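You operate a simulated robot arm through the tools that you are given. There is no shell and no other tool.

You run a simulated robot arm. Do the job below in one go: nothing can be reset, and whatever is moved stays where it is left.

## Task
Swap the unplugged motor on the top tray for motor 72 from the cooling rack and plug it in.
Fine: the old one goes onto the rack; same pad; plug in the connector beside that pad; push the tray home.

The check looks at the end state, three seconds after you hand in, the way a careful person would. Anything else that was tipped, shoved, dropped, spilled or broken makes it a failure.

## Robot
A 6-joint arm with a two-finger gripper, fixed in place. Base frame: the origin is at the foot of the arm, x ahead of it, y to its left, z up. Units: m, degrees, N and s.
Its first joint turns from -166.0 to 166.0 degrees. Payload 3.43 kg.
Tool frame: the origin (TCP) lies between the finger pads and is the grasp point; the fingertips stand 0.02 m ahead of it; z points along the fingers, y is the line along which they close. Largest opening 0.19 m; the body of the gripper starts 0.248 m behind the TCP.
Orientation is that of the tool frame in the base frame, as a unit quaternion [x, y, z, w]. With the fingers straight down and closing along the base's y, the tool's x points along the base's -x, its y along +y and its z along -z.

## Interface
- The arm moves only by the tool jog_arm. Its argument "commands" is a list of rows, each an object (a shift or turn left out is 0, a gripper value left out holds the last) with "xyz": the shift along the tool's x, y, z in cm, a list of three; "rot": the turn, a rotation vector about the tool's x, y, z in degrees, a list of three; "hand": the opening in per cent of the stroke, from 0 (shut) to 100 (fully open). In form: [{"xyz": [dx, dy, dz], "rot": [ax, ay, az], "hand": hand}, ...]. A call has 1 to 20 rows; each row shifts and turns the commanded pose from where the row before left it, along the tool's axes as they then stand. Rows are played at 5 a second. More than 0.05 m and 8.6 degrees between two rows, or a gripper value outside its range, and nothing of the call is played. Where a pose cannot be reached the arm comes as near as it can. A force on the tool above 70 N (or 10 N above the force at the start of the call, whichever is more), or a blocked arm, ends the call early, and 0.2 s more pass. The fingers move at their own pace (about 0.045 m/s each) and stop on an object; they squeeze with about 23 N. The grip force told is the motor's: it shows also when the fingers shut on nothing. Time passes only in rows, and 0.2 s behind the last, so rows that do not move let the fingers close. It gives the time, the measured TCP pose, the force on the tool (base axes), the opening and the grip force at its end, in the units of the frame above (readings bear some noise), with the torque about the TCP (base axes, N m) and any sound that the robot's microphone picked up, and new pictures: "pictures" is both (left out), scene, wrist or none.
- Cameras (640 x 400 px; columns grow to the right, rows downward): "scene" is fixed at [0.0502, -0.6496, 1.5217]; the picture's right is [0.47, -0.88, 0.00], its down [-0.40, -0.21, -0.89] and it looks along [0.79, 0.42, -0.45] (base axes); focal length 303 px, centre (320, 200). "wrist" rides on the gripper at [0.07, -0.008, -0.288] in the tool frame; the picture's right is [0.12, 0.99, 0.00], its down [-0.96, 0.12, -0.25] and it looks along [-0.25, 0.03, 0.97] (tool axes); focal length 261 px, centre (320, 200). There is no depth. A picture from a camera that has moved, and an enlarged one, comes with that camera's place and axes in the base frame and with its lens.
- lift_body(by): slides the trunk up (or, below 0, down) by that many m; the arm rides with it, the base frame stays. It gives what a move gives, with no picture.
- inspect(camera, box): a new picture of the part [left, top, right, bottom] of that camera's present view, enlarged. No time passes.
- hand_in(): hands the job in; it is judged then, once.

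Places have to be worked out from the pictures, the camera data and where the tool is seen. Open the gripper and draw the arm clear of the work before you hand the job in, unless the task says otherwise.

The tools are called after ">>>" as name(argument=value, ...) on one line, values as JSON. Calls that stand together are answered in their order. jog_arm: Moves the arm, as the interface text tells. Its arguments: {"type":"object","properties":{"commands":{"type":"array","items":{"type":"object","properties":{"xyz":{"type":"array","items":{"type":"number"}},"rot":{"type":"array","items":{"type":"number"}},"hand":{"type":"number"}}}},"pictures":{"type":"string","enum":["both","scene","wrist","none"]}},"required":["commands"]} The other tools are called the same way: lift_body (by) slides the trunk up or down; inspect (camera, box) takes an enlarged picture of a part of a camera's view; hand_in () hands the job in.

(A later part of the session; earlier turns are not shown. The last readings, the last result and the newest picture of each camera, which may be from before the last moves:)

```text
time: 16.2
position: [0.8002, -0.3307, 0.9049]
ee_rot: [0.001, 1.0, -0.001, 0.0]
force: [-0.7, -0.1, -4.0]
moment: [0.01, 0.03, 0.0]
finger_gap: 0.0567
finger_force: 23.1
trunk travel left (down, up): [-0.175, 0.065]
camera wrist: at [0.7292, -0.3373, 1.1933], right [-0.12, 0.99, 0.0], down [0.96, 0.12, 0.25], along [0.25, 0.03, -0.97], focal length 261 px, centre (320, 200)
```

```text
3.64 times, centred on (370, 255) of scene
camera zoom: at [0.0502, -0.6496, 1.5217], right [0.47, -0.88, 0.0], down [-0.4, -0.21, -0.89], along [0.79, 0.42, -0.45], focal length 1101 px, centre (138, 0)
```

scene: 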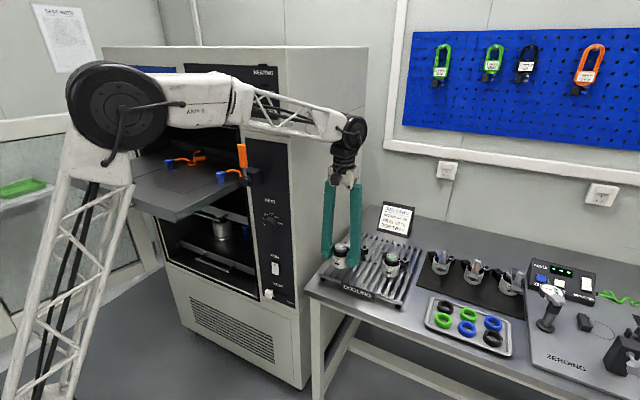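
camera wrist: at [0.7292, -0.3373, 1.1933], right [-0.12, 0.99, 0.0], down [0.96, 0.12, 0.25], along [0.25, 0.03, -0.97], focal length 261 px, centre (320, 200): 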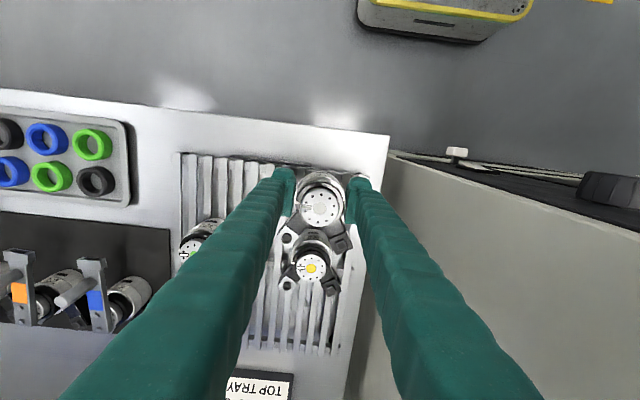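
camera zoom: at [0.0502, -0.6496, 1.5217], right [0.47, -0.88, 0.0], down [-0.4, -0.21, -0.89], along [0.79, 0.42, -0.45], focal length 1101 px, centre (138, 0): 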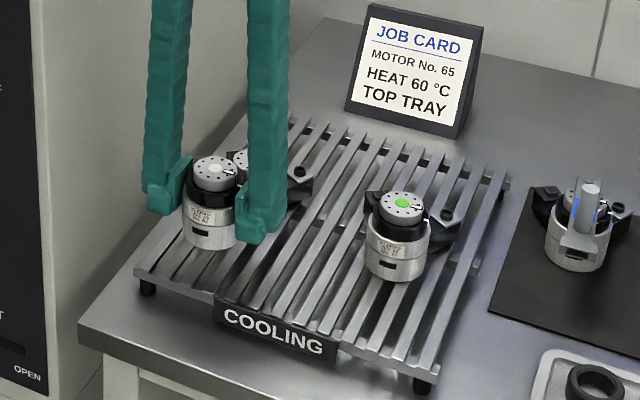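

Motor 62 hangs at about (0.803, -0.329) with ~10 mm clearance to 65. I lower the last 4 cm to near contact, then feel for it.

>>> jog_arm(commands=[{"xyz": [0, 0, 1.5]}, {"xyz": [0, 0, 1.5]}, {"xyz": [0, 0, 0.8]}, {"xyz": [0, 0, 0.3]}, {"xyz": [0, 0, 0]}], pictures="both")

>>> inspect(camera="wrist", box=[220, 130, 420, 300])

>>> inspect(camera="scene", box=[310, 220, 400, 310])

```text
time: 17.4
position: [0.8012, -0.3282, 0.8625]
ee_rot: [0.001, 1.0, 0.0, 0.001]
force: [0.0, -0.6, -3.5]
moment: [0.02, 0.07, 0.0]
finger_gap: 0.0567
finger_force: 23.5
trunk travel left (down, up): [-0.175, 0.065]
camera wrist: at [0.73, -0.3357, 1.1521], right [-0.12, 0.99, 0.0], down [0.96, 0.12, 0.25], along [0.25, 0.03, -0.97], focal length 261 px, centre (320, 200)
```

scene: 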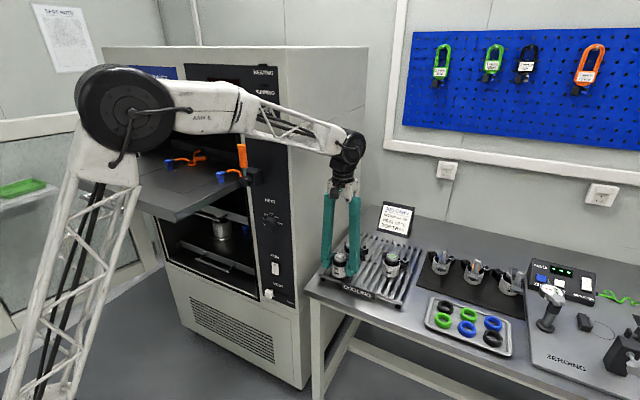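
wrist: 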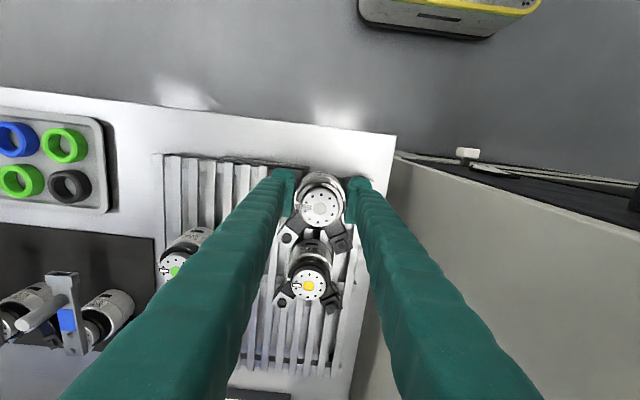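

```text
2.35 times, centred on (320, 215) of wrist
camera zoom: at [0.73, -0.3357, 1.1521], right [-0.12, 0.99, 0.0], down [0.96, 0.12, 0.25], along [0.25, 0.03, -0.97], focal length 613 px, centre (320, 165)
```

zoom: 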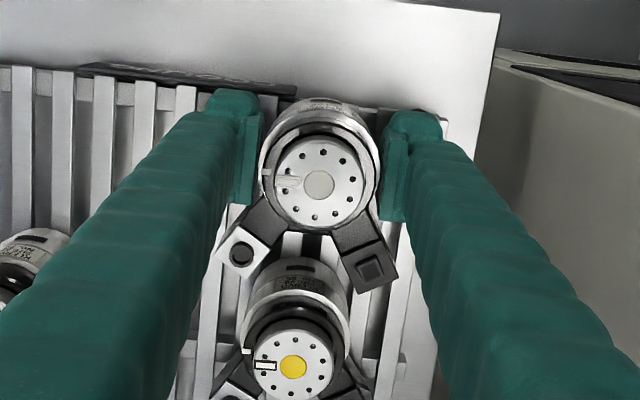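

```text
4.44 times, centred on (355, 265) of scene
camera zoom: at [0.0502, -0.6496, 1.5217], right [0.47, -0.88, 0.0], down [-0.4, -0.21, -0.89], along [0.79, 0.42, -0.45], focal length 1346 px, centre (164, -89)
```

zoom: 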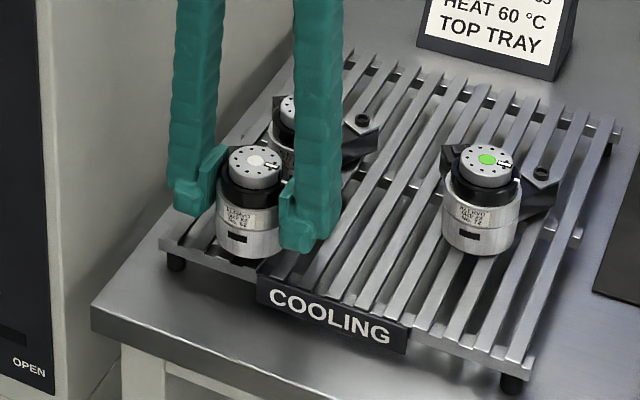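

Gap to 65 is clearly visible. I feel downward in small steps until the weight comes off.

>>> jog_arm(commands=[{"xyz": [0, 0, 0.2]}, {"xyz": [0, 0, 0.2]}, {"xyz": [0, 0, 0]}], pictures="none")

```text
time: 18.2
position: [0.8013, -0.3296, 0.86]
ee_rot: [0.001, 1.0, 0.0, 0.0]
force: [0.4, -0.5, -4.9]
moment: [-0.06, 0.06, -0.01]
finger_gap: 0.057
finger_force: 22.6
trunk travel left (down, up): [-0.175, 0.065]
```

Still carrying the full weight; a little lower.

>>> jog_arm(commands=[{"xyz": [0, 0, 0.15]}, {"xyz": [0, 0, 0.15]}, {"xyz": [0, 0, 0]}], pictures="none")

```text
time: 19.0
position: [0.8005, -0.3278, 0.8559]
ee_rot: [0.0, 1.0, -0.001, 0.0]
force: [0.1, -0.4, -4.9]
moment: [-0.02, 0.05, 0.03]
finger_gap: 0.0569
finger_force: 22.6
trunk travel left (down, up): [-0.175, 0.065]
```

No contact yet at z≈0.856; two more small steps.

>>> jog_arm(commands=[{"xyz": [0, 0, 0.15]}, {"xyz": [0, 0, 0.1]}, {"xyz": [0, 0, 0]}], pictures="scene")

>>> inspect(camera="scene", box=[325, 235, 375, 295])

```text
time: 19.8
position: [0.8016, -0.3304, 0.8546]
ee_rot: [0.0, 1.0, 0.0, 0.0]
force: [-0.2, -0.3, -4.5]
moment: [-0.02, 0.07, 0.0]
finger_gap: 0.0568
finger_force: 23.0
trunk travel left (down, up): [-0.175, 0.065]
```

scene: 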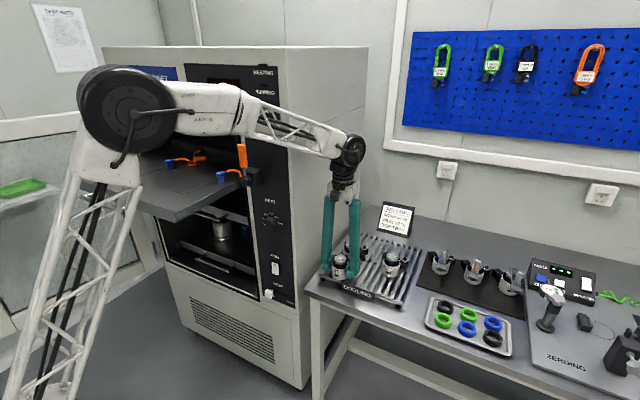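

```text
6.67 times, centred on (350, 265) of scene
camera zoom: at [0.0502, -0.6496, 1.5217], right [0.47, -0.88, 0.0], down [-0.4, -0.21, -0.89], along [0.79, 0.42, -0.45], focal length 2018 px, centre (120, -233)
```

zoom: 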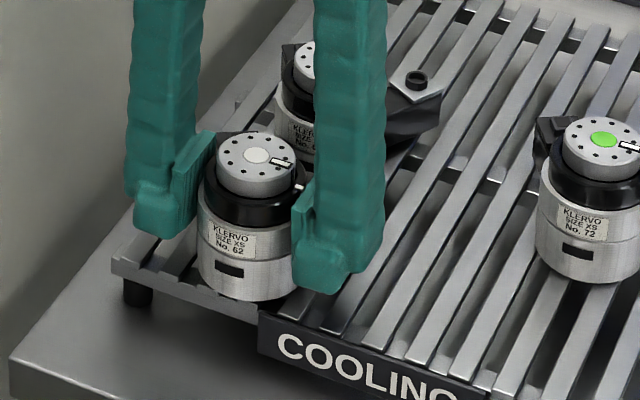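

Very near now but the weight is still carried; continue in 1 mm steps.

>>> jog_arm(commands=[{"xyz": [0, 0, 0.1]}, {"xyz": [0, 0, 0.1]}, {"xyz": [0, 0, 0]}], pictures="none")

```text
time: 20.6
position: [0.8009, -0.329, 0.854]
ee_rot: [0.0, 1.0, 0.0, 0.001]
force: [-2.8, -1.3, 12.7]
moment: [0.01, -0.33, 0.0]
finger_gap: 0.0571
finger_force: 22.8
trunk travel left (down, up): [-0.175, 0.065]
```

Contact: the rack now pushes up ~17 N. I ease up half a millimetre and open the fingers to 45 %.

>>> jog_arm(commands=[{"xyz": [0, 0, -0.07]}, {"xyz": [0, 0, 0]}, {"hand": 34}, {"hand": 38}, {"hand": 45}, {"hand": 45}, {"hand": 45}], pictures="both")

>>> inspect(camera="wrist", box=[220, 130, 420, 300])

>>> inspect(camera="scene", box=[325, 235, 375, 295])

```text
time: 22.2
position: [0.8012, -0.3291, 0.8519]
ee_rot: [0.0, 1.0, 0.0, 0.001]
force: [-0.7, 0.6, -0.6]
moment: [0.02, 0.02, -0.04]
finger_gap: 0.0854
finger_force: 0.1
trunk travel left (down, up): [-0.175, 0.065]
camera wrist: at [0.7299, -0.3355, 1.1421], right [-0.12, 0.99, 0.0], down [0.96, 0.12, 0.25], along [0.25, 0.03, -0.97], focal length 261 px, centre (320, 200)
```

scene: 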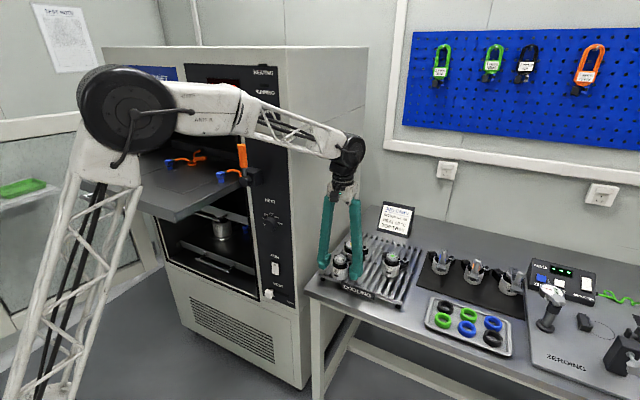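
wrist: 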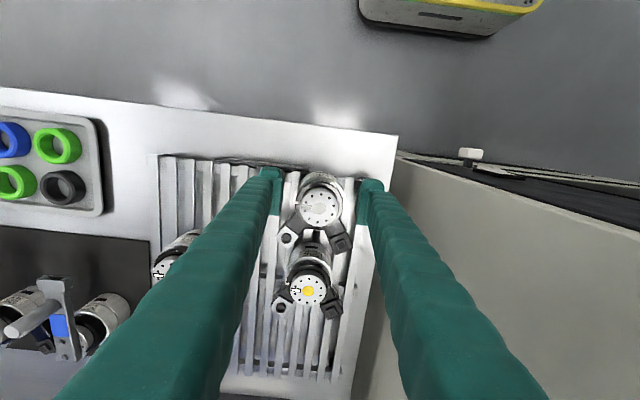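

```text
2.35 times, centred on (320, 215) of wrist
camera zoom: at [0.7299, -0.3355, 1.1421], right [-0.12, 0.99, 0.0], down [0.96, 0.12, 0.25], along [0.25, 0.03, -0.97], focal length 613 px, centre (320, 165)
```

zoom: 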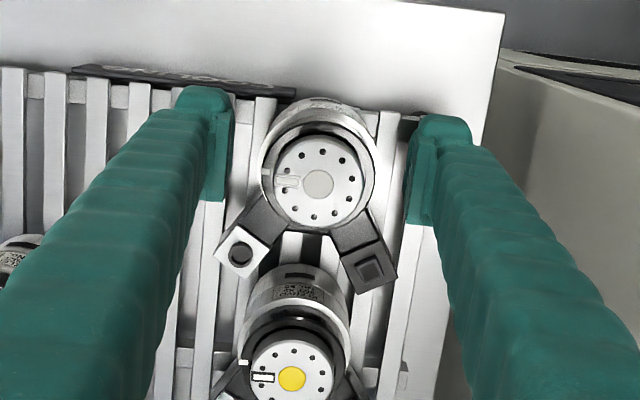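

```text
6.67 times, centred on (350, 265) of scene
camera zoom: at [0.0502, -0.6496, 1.5217], right [0.47, -0.88, 0.0], down [-0.4, -0.21, -0.89], along [0.79, 0.42, -0.45], focal length 2018 px, centre (120, -233)
```

zoom: 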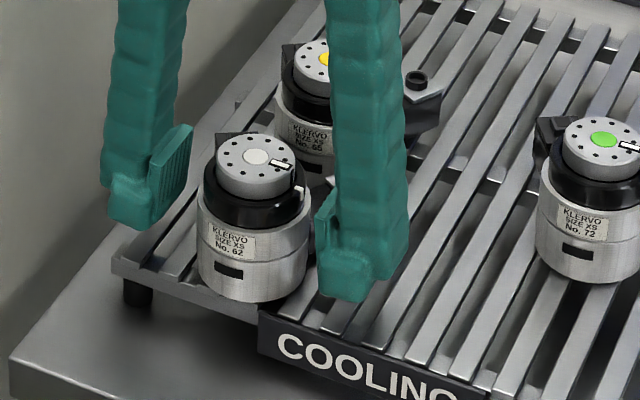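

Motor 62 (label readable) stands upright on the rack in front of 65. I raise straight up and move over toward motor 72 to see whether a vertical tool reaches it.

>>> jog_arm(commands=[{"xyz": [0, 0, -2]}, {"xyz": [0, 0, -4]}, {"xyz": [0, 0, -4]}, {"xyz": [0, 0, -4]}, {"xyz": [0, 0, -1], "hand": 55}, {"xyz": [-2.4, -3.7, 0]}, {"xyz": [-2.4, -3.7, 0]}, {"xyz": [-2.4, -3.7, 0]}, {"xyz": [-2.2, -3.5, 0]}, {"xyz": [0, 0, 0]}], pictures="both")

>>> inspect(camera="wrist", box=[240, 120, 400, 290])

```text
time: 24.4
position: [0.896, -0.4745, 1.0001]
ee_rot: [0.0, 1.0, 0.001, -0.001]
force: [0.3, -0.6, -0.7]
moment: [0.04, 0.07, 0.0]
finger_gap: 0.1042
finger_force: 0.0
trunk travel left (down, up): [-0.175, 0.065]
camera wrist: at [0.8248, -0.4811, 1.2891], right [-0.12, 0.99, 0.0], down [0.96, 0.12, 0.25], along [0.24, 0.03, -0.97], focal length 261 px, centre (320, 200)
```

scene: 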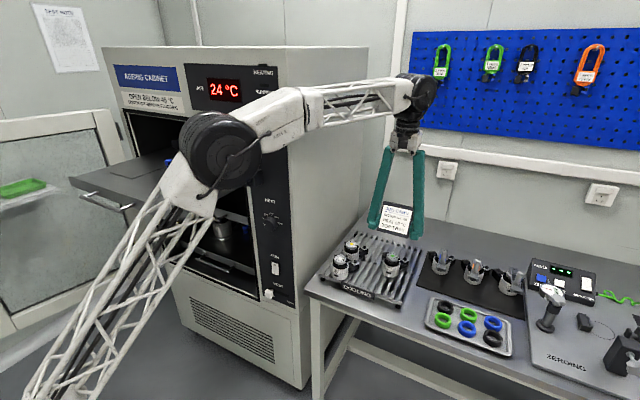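
wrist: 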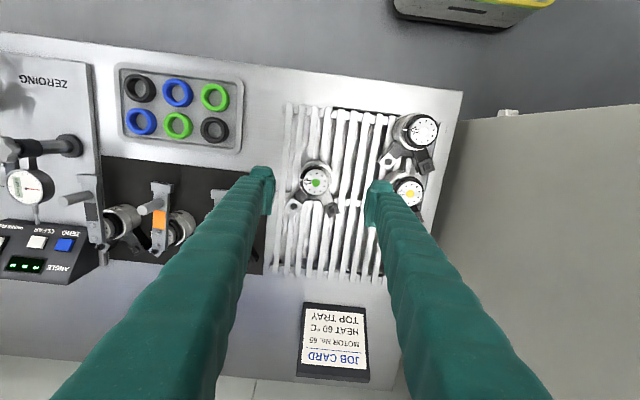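

```text
2.35 times, centred on (320, 205) of wrist
camera zoom: at [0.8248, -0.4811, 1.2891], right [-0.12, 0.99, 0.0], down [0.96, 0.12, 0.25], along [0.24, 0.03, -0.97], focal length 613 px, centre (320, 188)
```

zoom: 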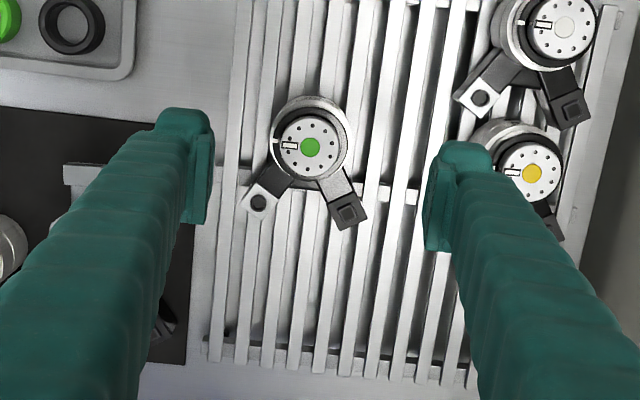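

Motor 72 (green) comes out at (0.898, -0.479) and the vertical tool reaches it. I correct the offset and lower to z≈0.90.

>>> jog_arm(commands=[{"xyz": [0.1, -0.45, 0]}, {"xyz": [0, 0, 3.5]}, {"xyz": [0, 0, 3.5]}, {"xyz": [0, 0, 3]}, {"xyz": [0, 0, 0]}], pictures="both")

>>> inspect(camera="wrist", box=[240, 120, 400, 290])

>>> inspect(camera="scene", box=[330, 200, 450, 310])

```text
time: 25.6
position: [0.8944, -0.4781, 0.8996]
ee_rot: [0.0, 1.0, 0.0, 0.0]
force: [-0.7, -0.2, -0.1]
moment: [0.02, 0.01, -0.02]
finger_gap: 0.1047
finger_force: 0.0
trunk travel left (down, up): [-0.175, 0.065]
camera wrist: at [0.8225, -0.484, 1.1893], right [-0.12, 0.99, 0.0], down [0.96, 0.12, 0.25], along [0.25, 0.03, -0.97], focal length 261 px, centre (320, 200)
```

scene: 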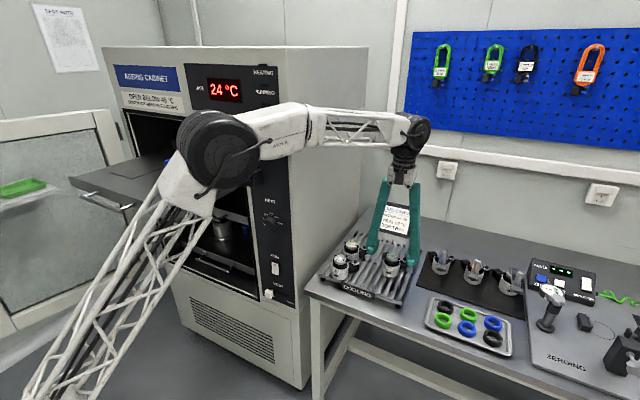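
wrist: 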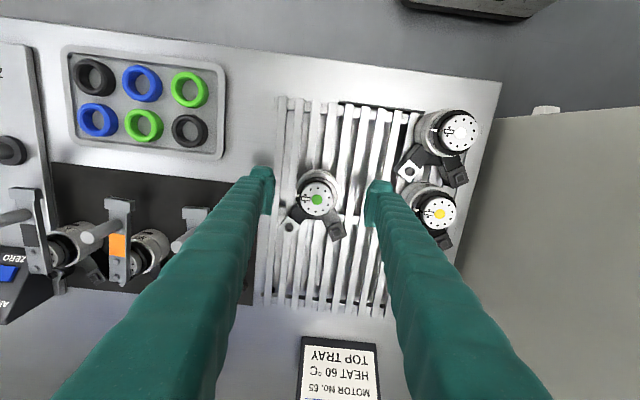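

```text
2.35 times, centred on (320, 205) of wrist
camera zoom: at [0.8225, -0.484, 1.1893], right [-0.12, 0.99, 0.0], down [0.96, 0.12, 0.25], along [0.25, 0.03, -0.97], focal length 613 px, centre (320, 188)
```

zoom: 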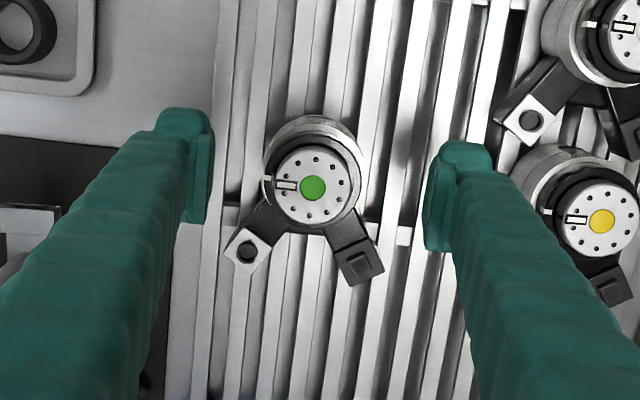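

```text
3.64 times, centred on (390, 255) of scene
camera zoom: at [0.0502, -0.6496, 1.5217], right [0.47, -0.88, 0.0], down [-0.4, -0.21, -0.89], along [0.79, 0.42, -0.45], focal length 1101 px, centre (66, 0)
```

zoom: 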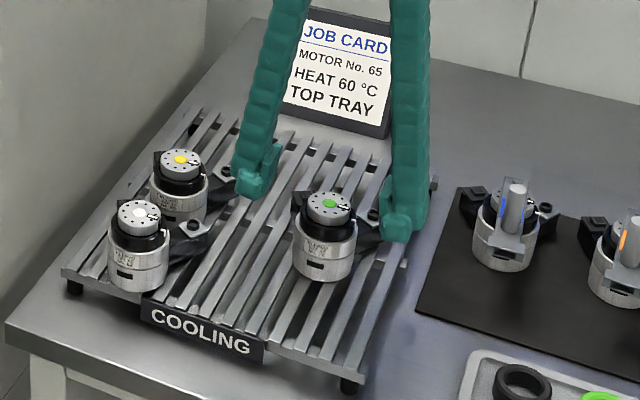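

Motor 72 is centred between the fingers and oriented like 62 was. I lower to the same relative grasp height (z≈0.853) and close.

>>> jog_arm(commands=[{"xyz": [-0.15, 0, 1.5]}, {"xyz": [0, 0, 1.5]}, {"xyz": [0, 0, 1.3]}, {"xyz": [0, 0, 0.35]}, {"xyz": [0, 0, 0]}, {"hand": 30}, {"hand": 20}, {"hand": 0}, {"hand": 0}, {"hand": 0}, {"hand": 0}, {"hand": 0}], pictures="both")

>>> inspect(camera="wrist", box=[240, 120, 400, 290])

>>> inspect(camera="scene", box=[330, 200, 450, 310])

```text
time: 28.2
position: [0.8948, -0.4789, 0.8568]
ee_rot: [-0.001, 1.0, 0.0, 0.0]
force: [-0.2, -1.2, 0.7]
moment: [-0.02, -0.01, 0.01]
finger_gap: 0.0569
finger_force: 22.9
trunk travel left (down, up): [-0.175, 0.065]
camera wrist: at [0.8245, -0.4858, 1.1456], right [-0.12, 0.99, 0.0], down [0.96, 0.12, 0.25], along [0.25, 0.03, -0.97], focal length 261 px, centre (320, 200)
```

scene: 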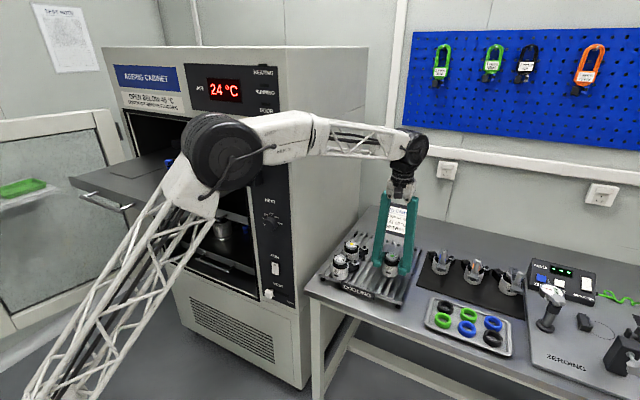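
wrist: 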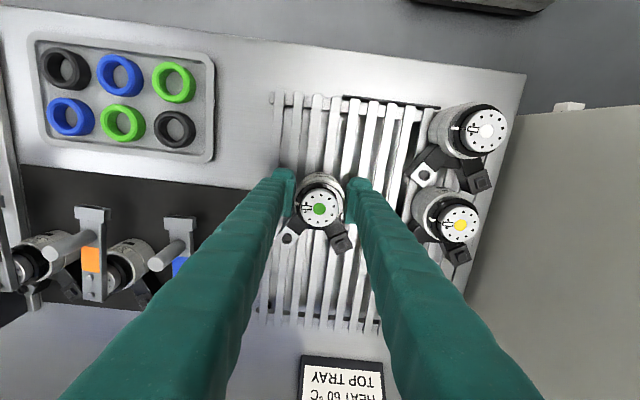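

```text
2.35 times, centred on (320, 205) of wrist
camera zoom: at [0.8245, -0.4858, 1.1456], right [-0.12, 0.99, 0.0], down [0.96, 0.12, 0.25], along [0.25, 0.03, -0.97], focal length 613 px, centre (320, 188)
```

zoom: 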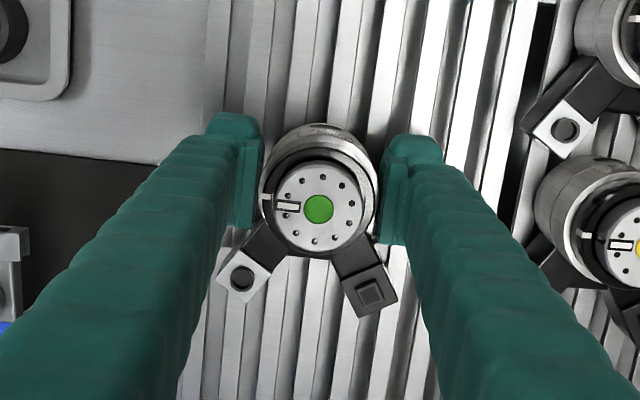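

```text
3.64 times, centred on (390, 255) of scene
camera zoom: at [0.0502, -0.6496, 1.5217], right [0.47, -0.88, 0.0], down [-0.4, -0.21, -0.89], along [0.79, 0.42, -0.45], focal length 1101 px, centre (66, 0)
```

zoom: 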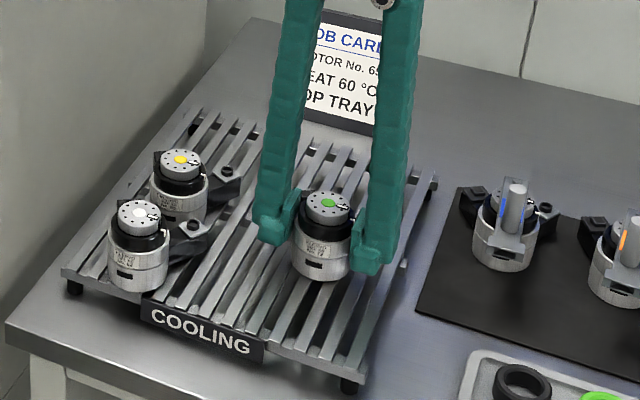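

Motor 72 is gripped at 56.9 mm. I lift it straight up, draw back from the table, and look.

>>> jog_arm(commands=[{"xyz": [0, 0, -1]}, {"xyz": [0, 0, -2]}, {"xyz": [0, 0, -4]}, {"xyz": [0, 0, -4]}, {"xyz": [0, 0, -4]}, {"xyz": [0, 0, -4]}, {"xyz": [4, 1, 0]}, {"xyz": [4, 1, 0]}, {"xyz": [4, 1, 0]}, {"xyz": [4, 1, 0]}, {"xyz": [4, 1, 0]}, {"xyz": [4, 1, 0]}, {"xyz": [4, 1, 0]}, {"xyz": [4, 1, 0]}, {"xyz": [2, 1, 0]}, {"xyz": [0, 0, 0]}], pictures="both")

>>> inspect(camera="wrist", box=[240, 120, 400, 290])

>>> inspect(camera="scene", box=[310, 200, 450, 310])

```text
time: 31.6
position: [0.5539, -0.3882, 1.0467]
ee_rot: [-0.001, 1.0, 0.0, 0.0]
force: [0.4, -0.4, -4.5]
moment: [-0.01, 0.08, -0.03]
finger_gap: 0.0569
finger_force: 22.8
trunk travel left (down, up): [-0.175, 0.065]
camera wrist: at [0.4833, -0.3954, 1.3353], right [-0.12, 0.99, 0.0], down [0.96, 0.12, 0.25], along [0.25, 0.03, -0.97], focal length 261 px, centre (320, 200)
```

scene: 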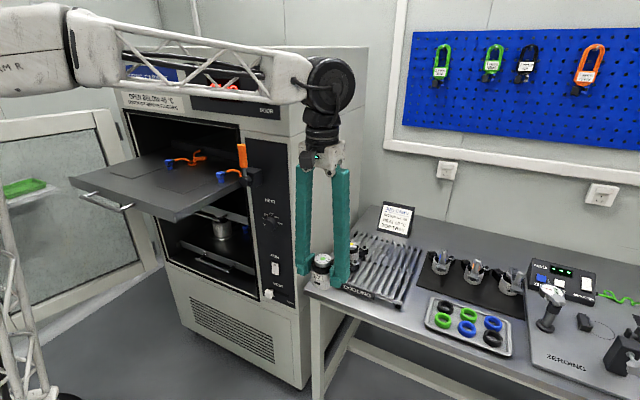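
wrist: 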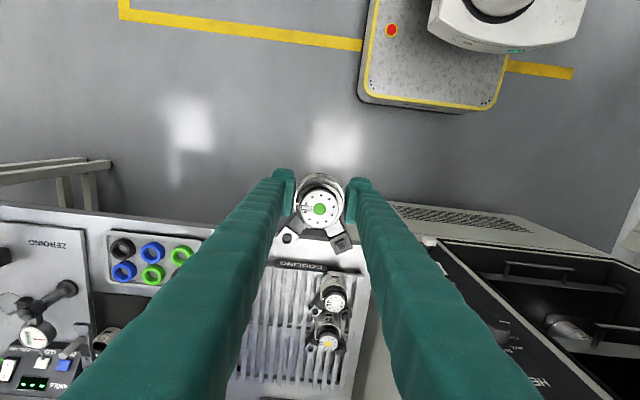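

```text
2.35 times, centred on (320, 205) of wrist
camera zoom: at [0.4833, -0.3954, 1.3353], right [-0.12, 0.99, 0.0], down [0.96, 0.12, 0.25], along [0.25, 0.03, -0.97], focal length 613 px, centre (320, 188)
```

zoom: 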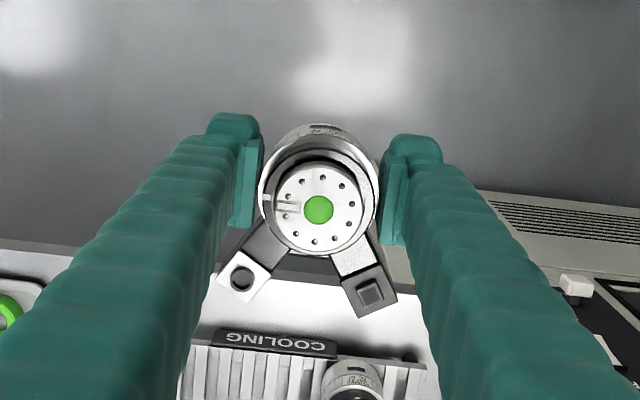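

```text
3.64 times, centred on (380, 255) of scene
camera zoom: at [0.0502, -0.6496, 1.5217], right [0.47, -0.88, 0.0], down [-0.4, -0.21, -0.89], along [0.79, 0.42, -0.45], focal length 1101 px, centre (102, 0)
```

zoom: 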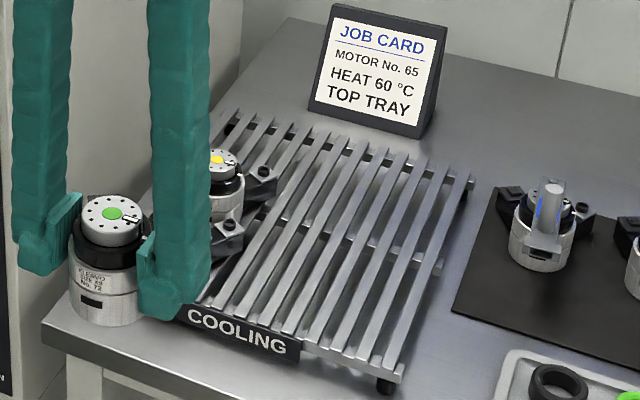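

Motor 72 is held upright. I raise it to z≈1.335 and swing left in front of the lever to y≈0.166.

>>> jog_arm(commands=[{"xyz": [0, 0, -4.1]}, {"xyz": [0, 0, -4.1]}, {"xyz": [0, 0, -4.1]}, {"xyz": [0, 0, -4.1]}, {"xyz": [0, 0, -4.1]}, {"xyz": [0, 0, -4.1]}, {"xyz": [0, 0, -4.1]}, {"xyz": [0, 0, 0]}], pictures="none")

>>> jog_arm(commands=[{"xyz": [0, 3.7, 0]}, {"xyz": [0, 3.7, 0]}, {"xyz": [0, 3.7, 0]}, {"xyz": [0, 3.7, 0]}, {"xyz": [0, 3.7, 0]}, {"xyz": [0, 3.7, 0]}, {"xyz": [0, 3.7, 0]}, {"xyz": [0, 3.7, 0]}, {"xyz": [0, 3.7, 0]}, {"xyz": [0, 3.7, 0]}, {"xyz": [0, 3.7, 0]}, {"xyz": [0, 3.7, 0]}, {"xyz": [0, 3.7, 0]}, {"xyz": [0, 3.7, 0]}, {"xyz": [0, 3.6, 0]}, {"xyz": [0, 0, 0]}], pictures="scene")

```text
time: 33.4
position: [0.5552, -0.3907, 1.3335]
ee_rot: [0.0, 1.0, -0.003, 0.003]
force: [0.4, -1.2, -4.2]
moment: [-0.02, 0.05, 0.02]
finger_gap: 0.0571
finger_force: 22.8
trunk travel left (down, up): [-0.175, 0.065]
```

```text
time: 36.8
position: [0.5554, 0.1652, 1.3343]
ee_rot: [0.0, 1.0, 0.0, 0.0]
force: [0.2, -0.2, -5.0]
moment: [0.01, 0.12, -0.02]
finger_gap: 0.0568
finger_force: 23.2
trunk travel left (down, up): [-0.175, 0.065]
```

scene: 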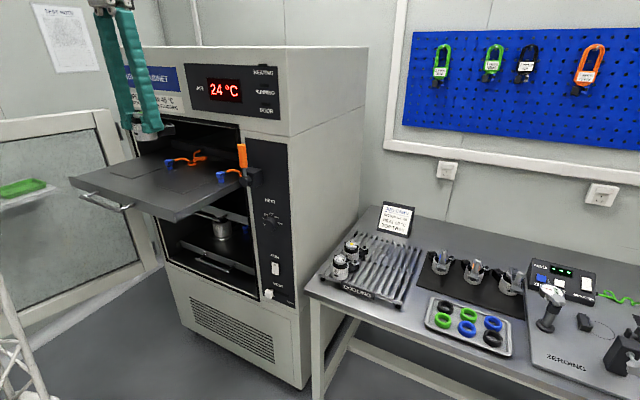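

Over the tray side now. I move forward to x≈0.6475 while lowering to about z 1.21, then check alignment on the pad.

>>> jog_arm(commands=[{"xyz": [0, 0, 2]}, {"xyz": [-3.1, 0, 1]}, {"xyz": [-3.1, 0, 1]}, {"xyz": [-3.0, 0, 1]}, {"xyz": [0, 0.1, 3]}, {"xyz": [0, 0, 3]}, {"xyz": [0, 0, 1.4]}, {"xyz": [0, 0, 0]}], pictures="both")

>>> inspect(camera="wrist", box=[240, 120, 400, 290])

>>> inspect(camera="scene", box=[130, 80, 260, 200])

```text
time: 38.6
position: [0.6491, 0.1644, 1.209]
ee_rot: [0.0, 1.0, 0.0, 0.0]
force: [0.4, 0.4, -3.9]
moment: [0.0, 0.06, -0.01]
finger_gap: 0.0569
finger_force: 22.6
trunk travel left (down, up): [-0.175, 0.065]
camera wrist: at [0.578, 0.1582, 1.4984], right [-0.12, 0.99, 0.0], down [0.96, 0.12, 0.25], along [0.25, 0.03, -0.97], focal length 261 px, centre (320, 200)
```

scene: 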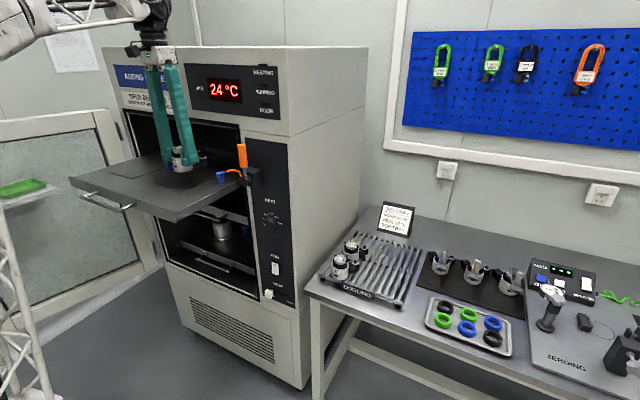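
wrist: 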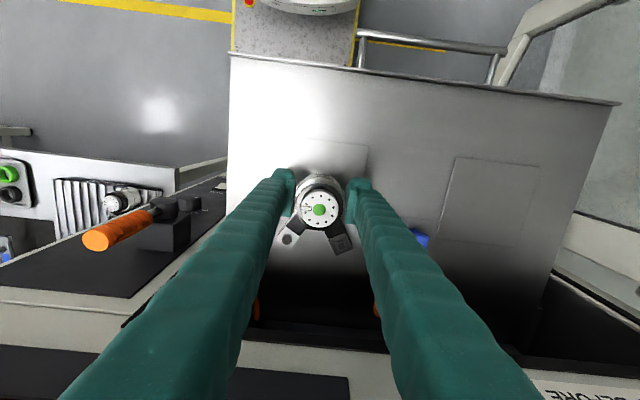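

```text
2.35 times, centred on (320, 205) of wrist
camera zoom: at [0.578, 0.1582, 1.4984], right [-0.12, 0.99, 0.0], down [0.96, 0.12, 0.25], along [0.25, 0.03, -0.97], focal length 613 px, centre (320, 188)
```

zoom: 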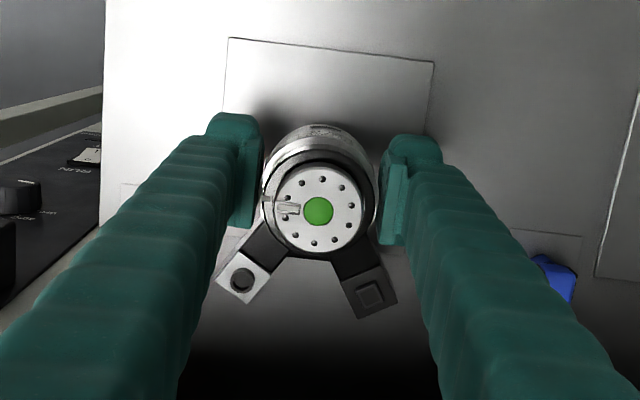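

```text
3.33 times, centred on (195, 140) of scene
camera zoom: at [0.0502, -0.6496, 1.5217], right [0.47, -0.88, 0.0], down [-0.4, -0.21, -0.89], along [0.79, 0.42, -0.45], focal length 1009 px, centre (737, 400)
```

zoom: 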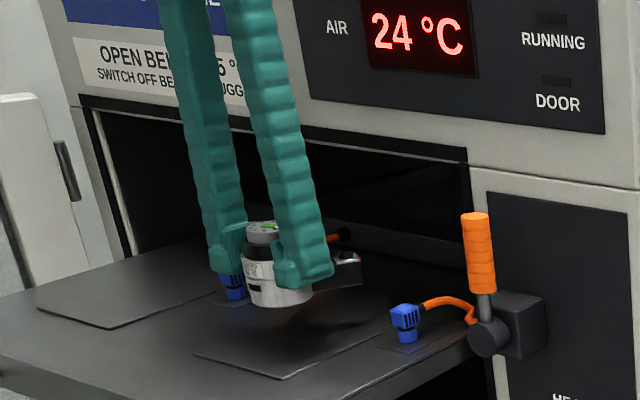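

Motor 72 is at about (0.653, 0.166) against pad centre (0.650, 0.166); I trim 2.5 mm back and lower toward the pad.

>>> jog_arm(commands=[{"xyz": [0.25, 0, 1.5]}, {"xyz": [0, 0, 1.5]}, {"xyz": [0, 0, 0.8]}, {"xyz": [0, 0, 0.3]}, {"xyz": [0, 0, 0]}], pictures="scene")

>>> inspect(camera="scene", box=[150, 130, 240, 200])

```text
time: 39.8
position: [0.6457, 0.1664, 1.1692]
ee_rot: [0.0, 1.0, -0.001, 0.0]
force: [0.6, 0.0, -4.7]
moment: [0.02, 0.06, -0.04]
finger_gap: 0.057
finger_force: 22.7
trunk travel left (down, up): [-0.175, 0.065]
```

scene: 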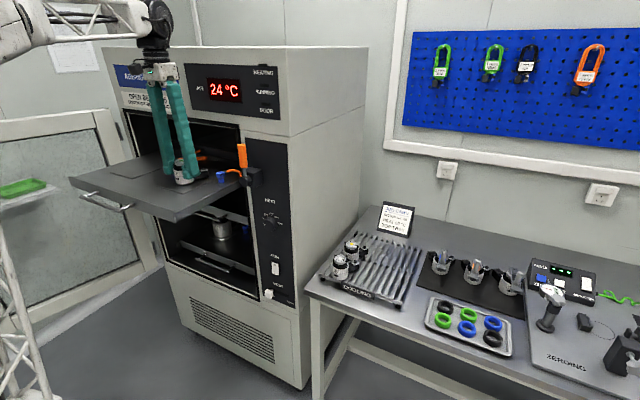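

```text
5.71 times, centred on (195, 165) of scene
camera zoom: at [0.0502, -0.6496, 1.5217], right [0.47, -0.88, 0.0], down [-0.4, -0.21, -0.89], along [0.79, 0.42, -0.45], focal length 1730 px, centre (1034, 400)
```

zoom: 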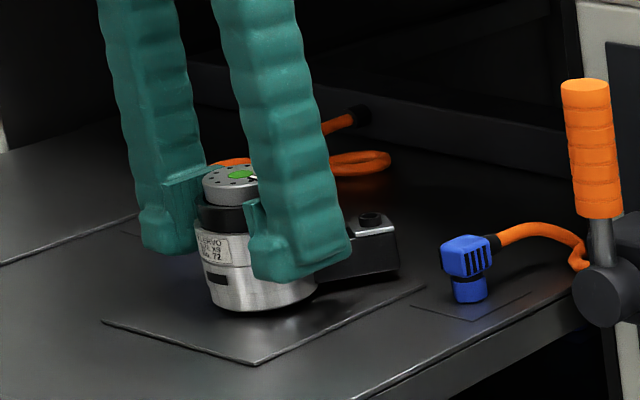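

Just above the pad. I feel down in 1.5 mm steps.

>>> jog_arm(commands=[{"xyz": [0, 0, 0.15]}, {"xyz": [0, 0, 0.15]}, {"xyz": [0, 0, 0]}], pictures="none")

```text
time: 40.6
position: [0.6462, 0.1651, 1.1653]
ee_rot: [-0.001, 1.0, 0.0, 0.0]
force: [0.3, 0.3, -2.4]
moment: [0.0, -0.01, 0.01]
finger_gap: 0.057
finger_force: 22.9
trunk travel left (down, up): [-0.175, 0.065]
```

The load is dropping to -2.4 N, so it is about at contact; one more millimetre.

>>> jog_arm(commands=[{"xyz": [0, 0, 0.08]}, {"xyz": [0, 0, 0]}], pictures="none")

```text
time: 41.2
position: [0.6446, 0.1669, 1.1654]
ee_rot: [-0.001, 1.0, 0.0, 0.001]
force: [1.4, 0.0, 14.3]
moment: [-0.05, -0.57, -0.05]
finger_gap: 0.0568
finger_force: 22.9
trunk travel left (down, up): [-0.175, 0.065]
```

Seated with +14 N. I ease up slightly, open, and check.

>>> jog_arm(commands=[{"xyz": [0, 0, -0.06]}, {"xyz": [0, 0, 0]}, {"hand": 34}, {"hand": 38}, {"hand": 45}, {"hand": 50}, {"hand": 50}], pictures="both")

>>> inspect(camera="wrist", box=[240, 120, 400, 290])

>>> inspect(camera="scene", box=[150, 130, 240, 200])

```text
time: 42.8
position: [0.6451, 0.1659, 1.1646]
ee_rot: [0.0, 1.0, 0.0, 0.0]
force: [0.6, -0.2, 0.3]
moment: [0.03, 0.01, 0.03]
finger_gap: 0.0949
finger_force: 0.1
trunk travel left (down, up): [-0.175, 0.065]
camera wrist: at [0.5742, 0.1591, 1.4539], right [-0.12, 0.99, 0.0], down [0.96, 0.12, 0.25], along [0.25, 0.03, -0.97], focal length 261 px, centre (320, 200)
```

scene: 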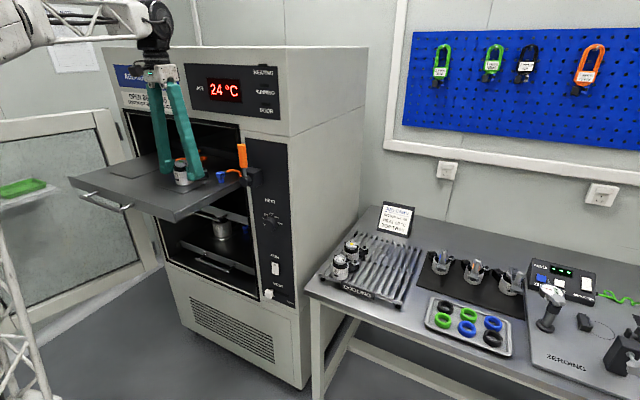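
wrist: 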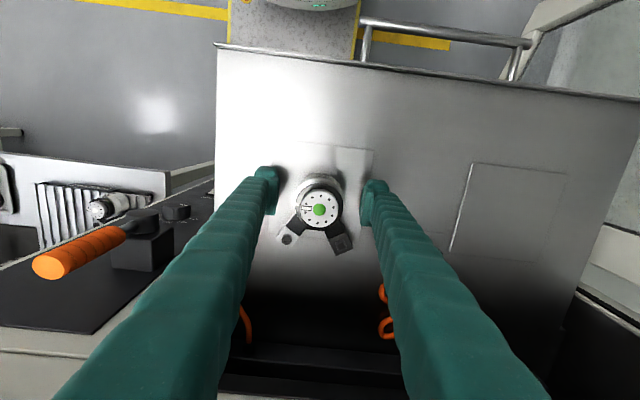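

```text
2.35 times, centred on (320, 205) of wrist
camera zoom: at [0.5742, 0.1591, 1.4539], right [-0.12, 0.99, 0.0], down [0.96, 0.12, 0.25], along [0.25, 0.03, -0.97], focal length 613 px, centre (320, 188)
```

zoom: 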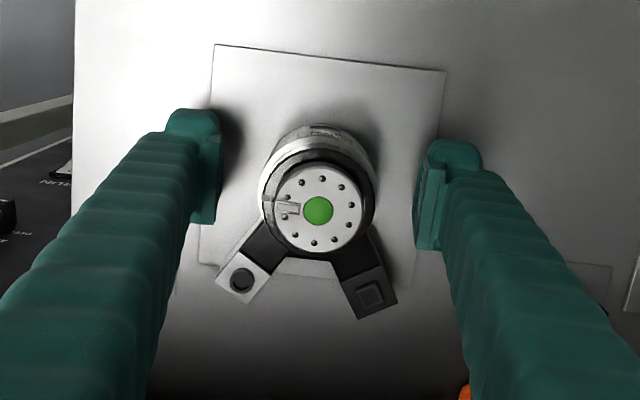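

```text
5.71 times, centred on (195, 165) of scene
camera zoom: at [0.0502, -0.6496, 1.5217], right [0.47, -0.88, 0.0], down [-0.4, -0.21, -0.89], along [0.79, 0.42, -0.45], focal length 1730 px, centre (1034, 400)
```

zoom: 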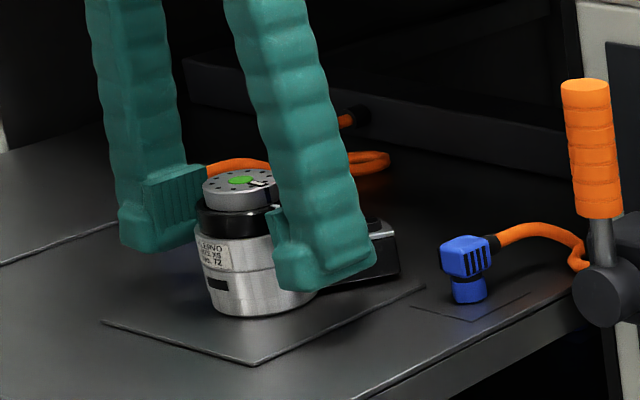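

Motor 72 sits at (0.651, 0.167) on the pad, its socket at about (0.703, 0.1345, top 1.16). I rise clear, then shift toward the right-hand connector and tilt the tool 12° so its body leans away from the cabinet face.

>>> jog_arm(commands=[{"xyz": [0, 0, -2]}, {"xyz": [0, 0, -3]}, {"xyz": [0, 0, -3]}, {"xyz": [0, 0, -3]}, {"xyz": [0, -3, 0], "rot": [0, -6, 0]}, {"xyz": [0, -3, 0], "rot": [0, -6, 0]}, {"xyz": [0, -2.5, 0]}, {"xyz": [0, 0, 0]}], pictures="both")

>>> inspect(camera="wrist", box=[240, 130, 400, 290])

>>> inspect(camera="scene", box=[160, 130, 260, 200])

```text
time: 44.6
position: [0.6434, 0.0791, 1.2744]
ee_rot: [0.0, 0.995, 0.0, 0.105]
force: [0.2, 0.2, 0.5]
moment: [0.01, 0.0, 0.0]
finger_gap: 0.0953
finger_force: 0.1
trunk travel left (down, up): [-0.175, 0.065]
camera wrist: at [0.5148, 0.0731, 1.5431], right [-0.12, 0.99, -0.03], down [0.89, 0.12, 0.44], along [0.44, 0.03, -0.9], focal length 261 px, centre (320, 200)
```

scene: 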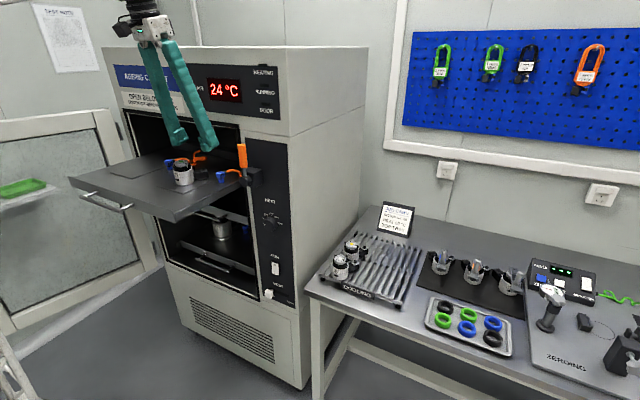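
wrist: 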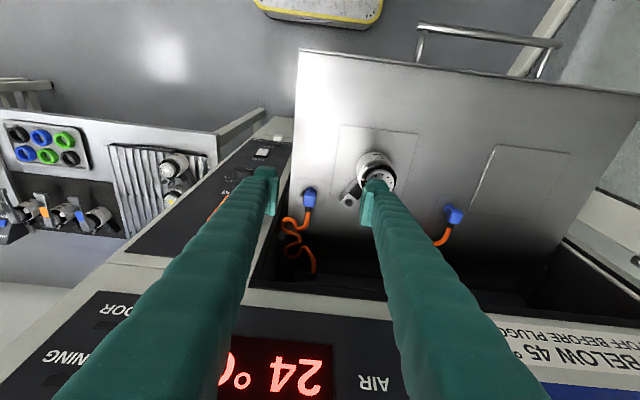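

```text
2.50 times, centred on (320, 210) of wrist
camera zoom: at [0.5148, 0.0731, 1.5431], right [-0.12, 0.99, -0.03], down [0.89, 0.12, 0.44], along [0.44, 0.03, -0.9], focal length 652 px, centre (320, 175)
```

zoom: 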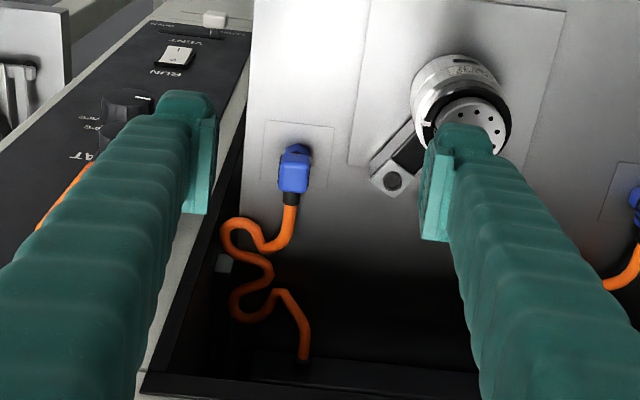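

```text
5.71 times, centred on (210, 165) of scene
camera zoom: at [0.0502, -0.6496, 1.5217], right [0.47, -0.88, 0.0], down [-0.4, -0.21, -0.89], along [0.79, 0.42, -0.45], focal length 1730 px, centre (949, 400)
```

zoom: 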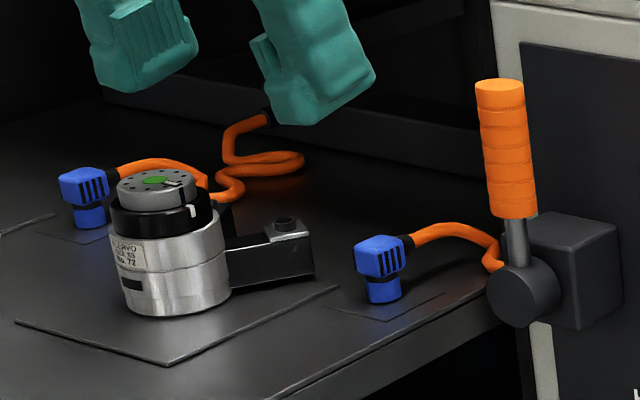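

The connector sits at its plate centre (≈0.7025, 0.069), head top z≈1.162 and ~20 mm wide; the offset to the socket is about (−0.001, +0.065). I narrow the fingers to 50 mm, move over the connector and come down to z≈1.20.

>>> jog_arm(commands=[{"hand": 26}, {"xyz": [-3.06, -0.5, 0.65], "hand": 26}, {"xyz": [-3.06, -0.5, 0.65]}, {"xyz": [0, 0, 0]}, {"xyz": [0.52, 0, 2.45]}, {"xyz": [0.52, 0, 2.45]}, {"xyz": [0.52, 0, 2.4]}, {"xyz": [0, 0, 0]}], pictures="both")

>>> inspect(camera="wrist", box=[250, 130, 390, 270])

>>> inspect(camera="scene", box=[170, 110, 270, 190])

```text
time: 46.4
position: [0.7065, 0.0697, 1.1981]
ee_rot: [0.0, 0.994, 0.0, 0.105]
force: [-0.4, -0.1, -0.5]
moment: [0.02, 0.01, 0.01]
finger_gap: 0.0491
finger_force: 0.1
trunk travel left (down, up): [-0.175, 0.065]
camera wrist: at [0.5772, 0.063, 1.4678], right [-0.12, 0.99, -0.02], down [0.89, 0.12, 0.44], along [0.44, 0.03, -0.9], focal length 261 px, centre (320, 200)
```

scene: 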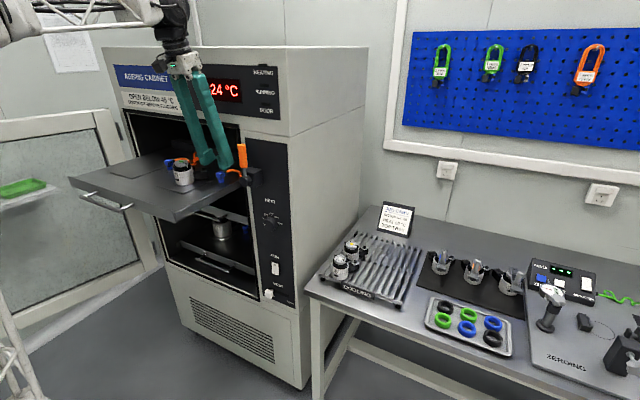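
wrist: 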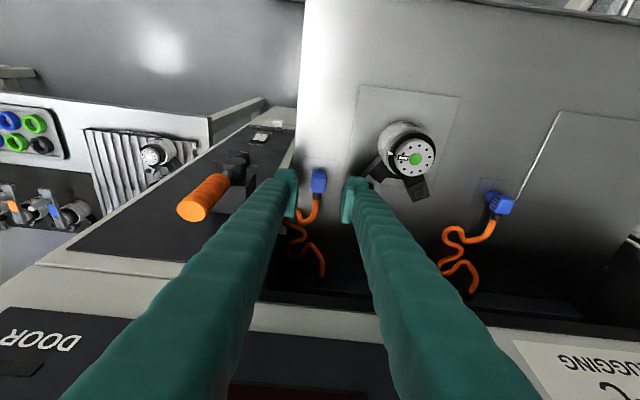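

```text
2.86 times, centred on (320, 200) of wrist
camera zoom: at [0.5772, 0.063, 1.4678], right [-0.12, 0.99, -0.02], down [0.89, 0.12, 0.44], along [0.44, 0.03, -0.9], focal length 745 px, centre (320, 200)
```

zoom: 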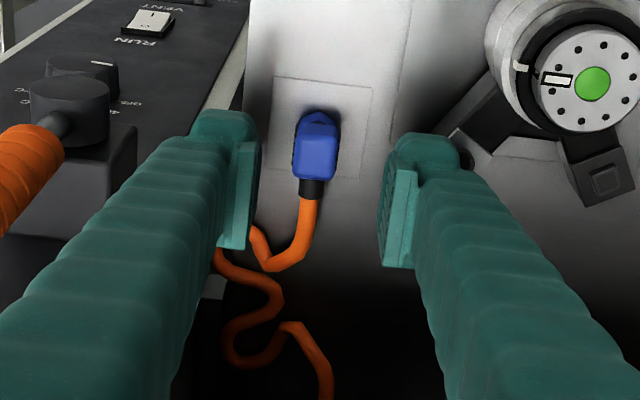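

```text
5.00 times, centred on (220, 150) of scene
camera zoom: at [0.0502, -0.6496, 1.5217], right [0.47, -0.88, 0.0], down [-0.4, -0.21, -0.89], along [0.79, 0.42, -0.45], focal length 1514 px, centre (820, 450)
```

zoom: 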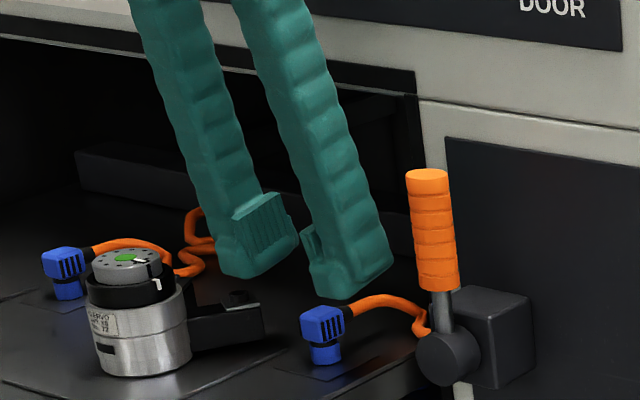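

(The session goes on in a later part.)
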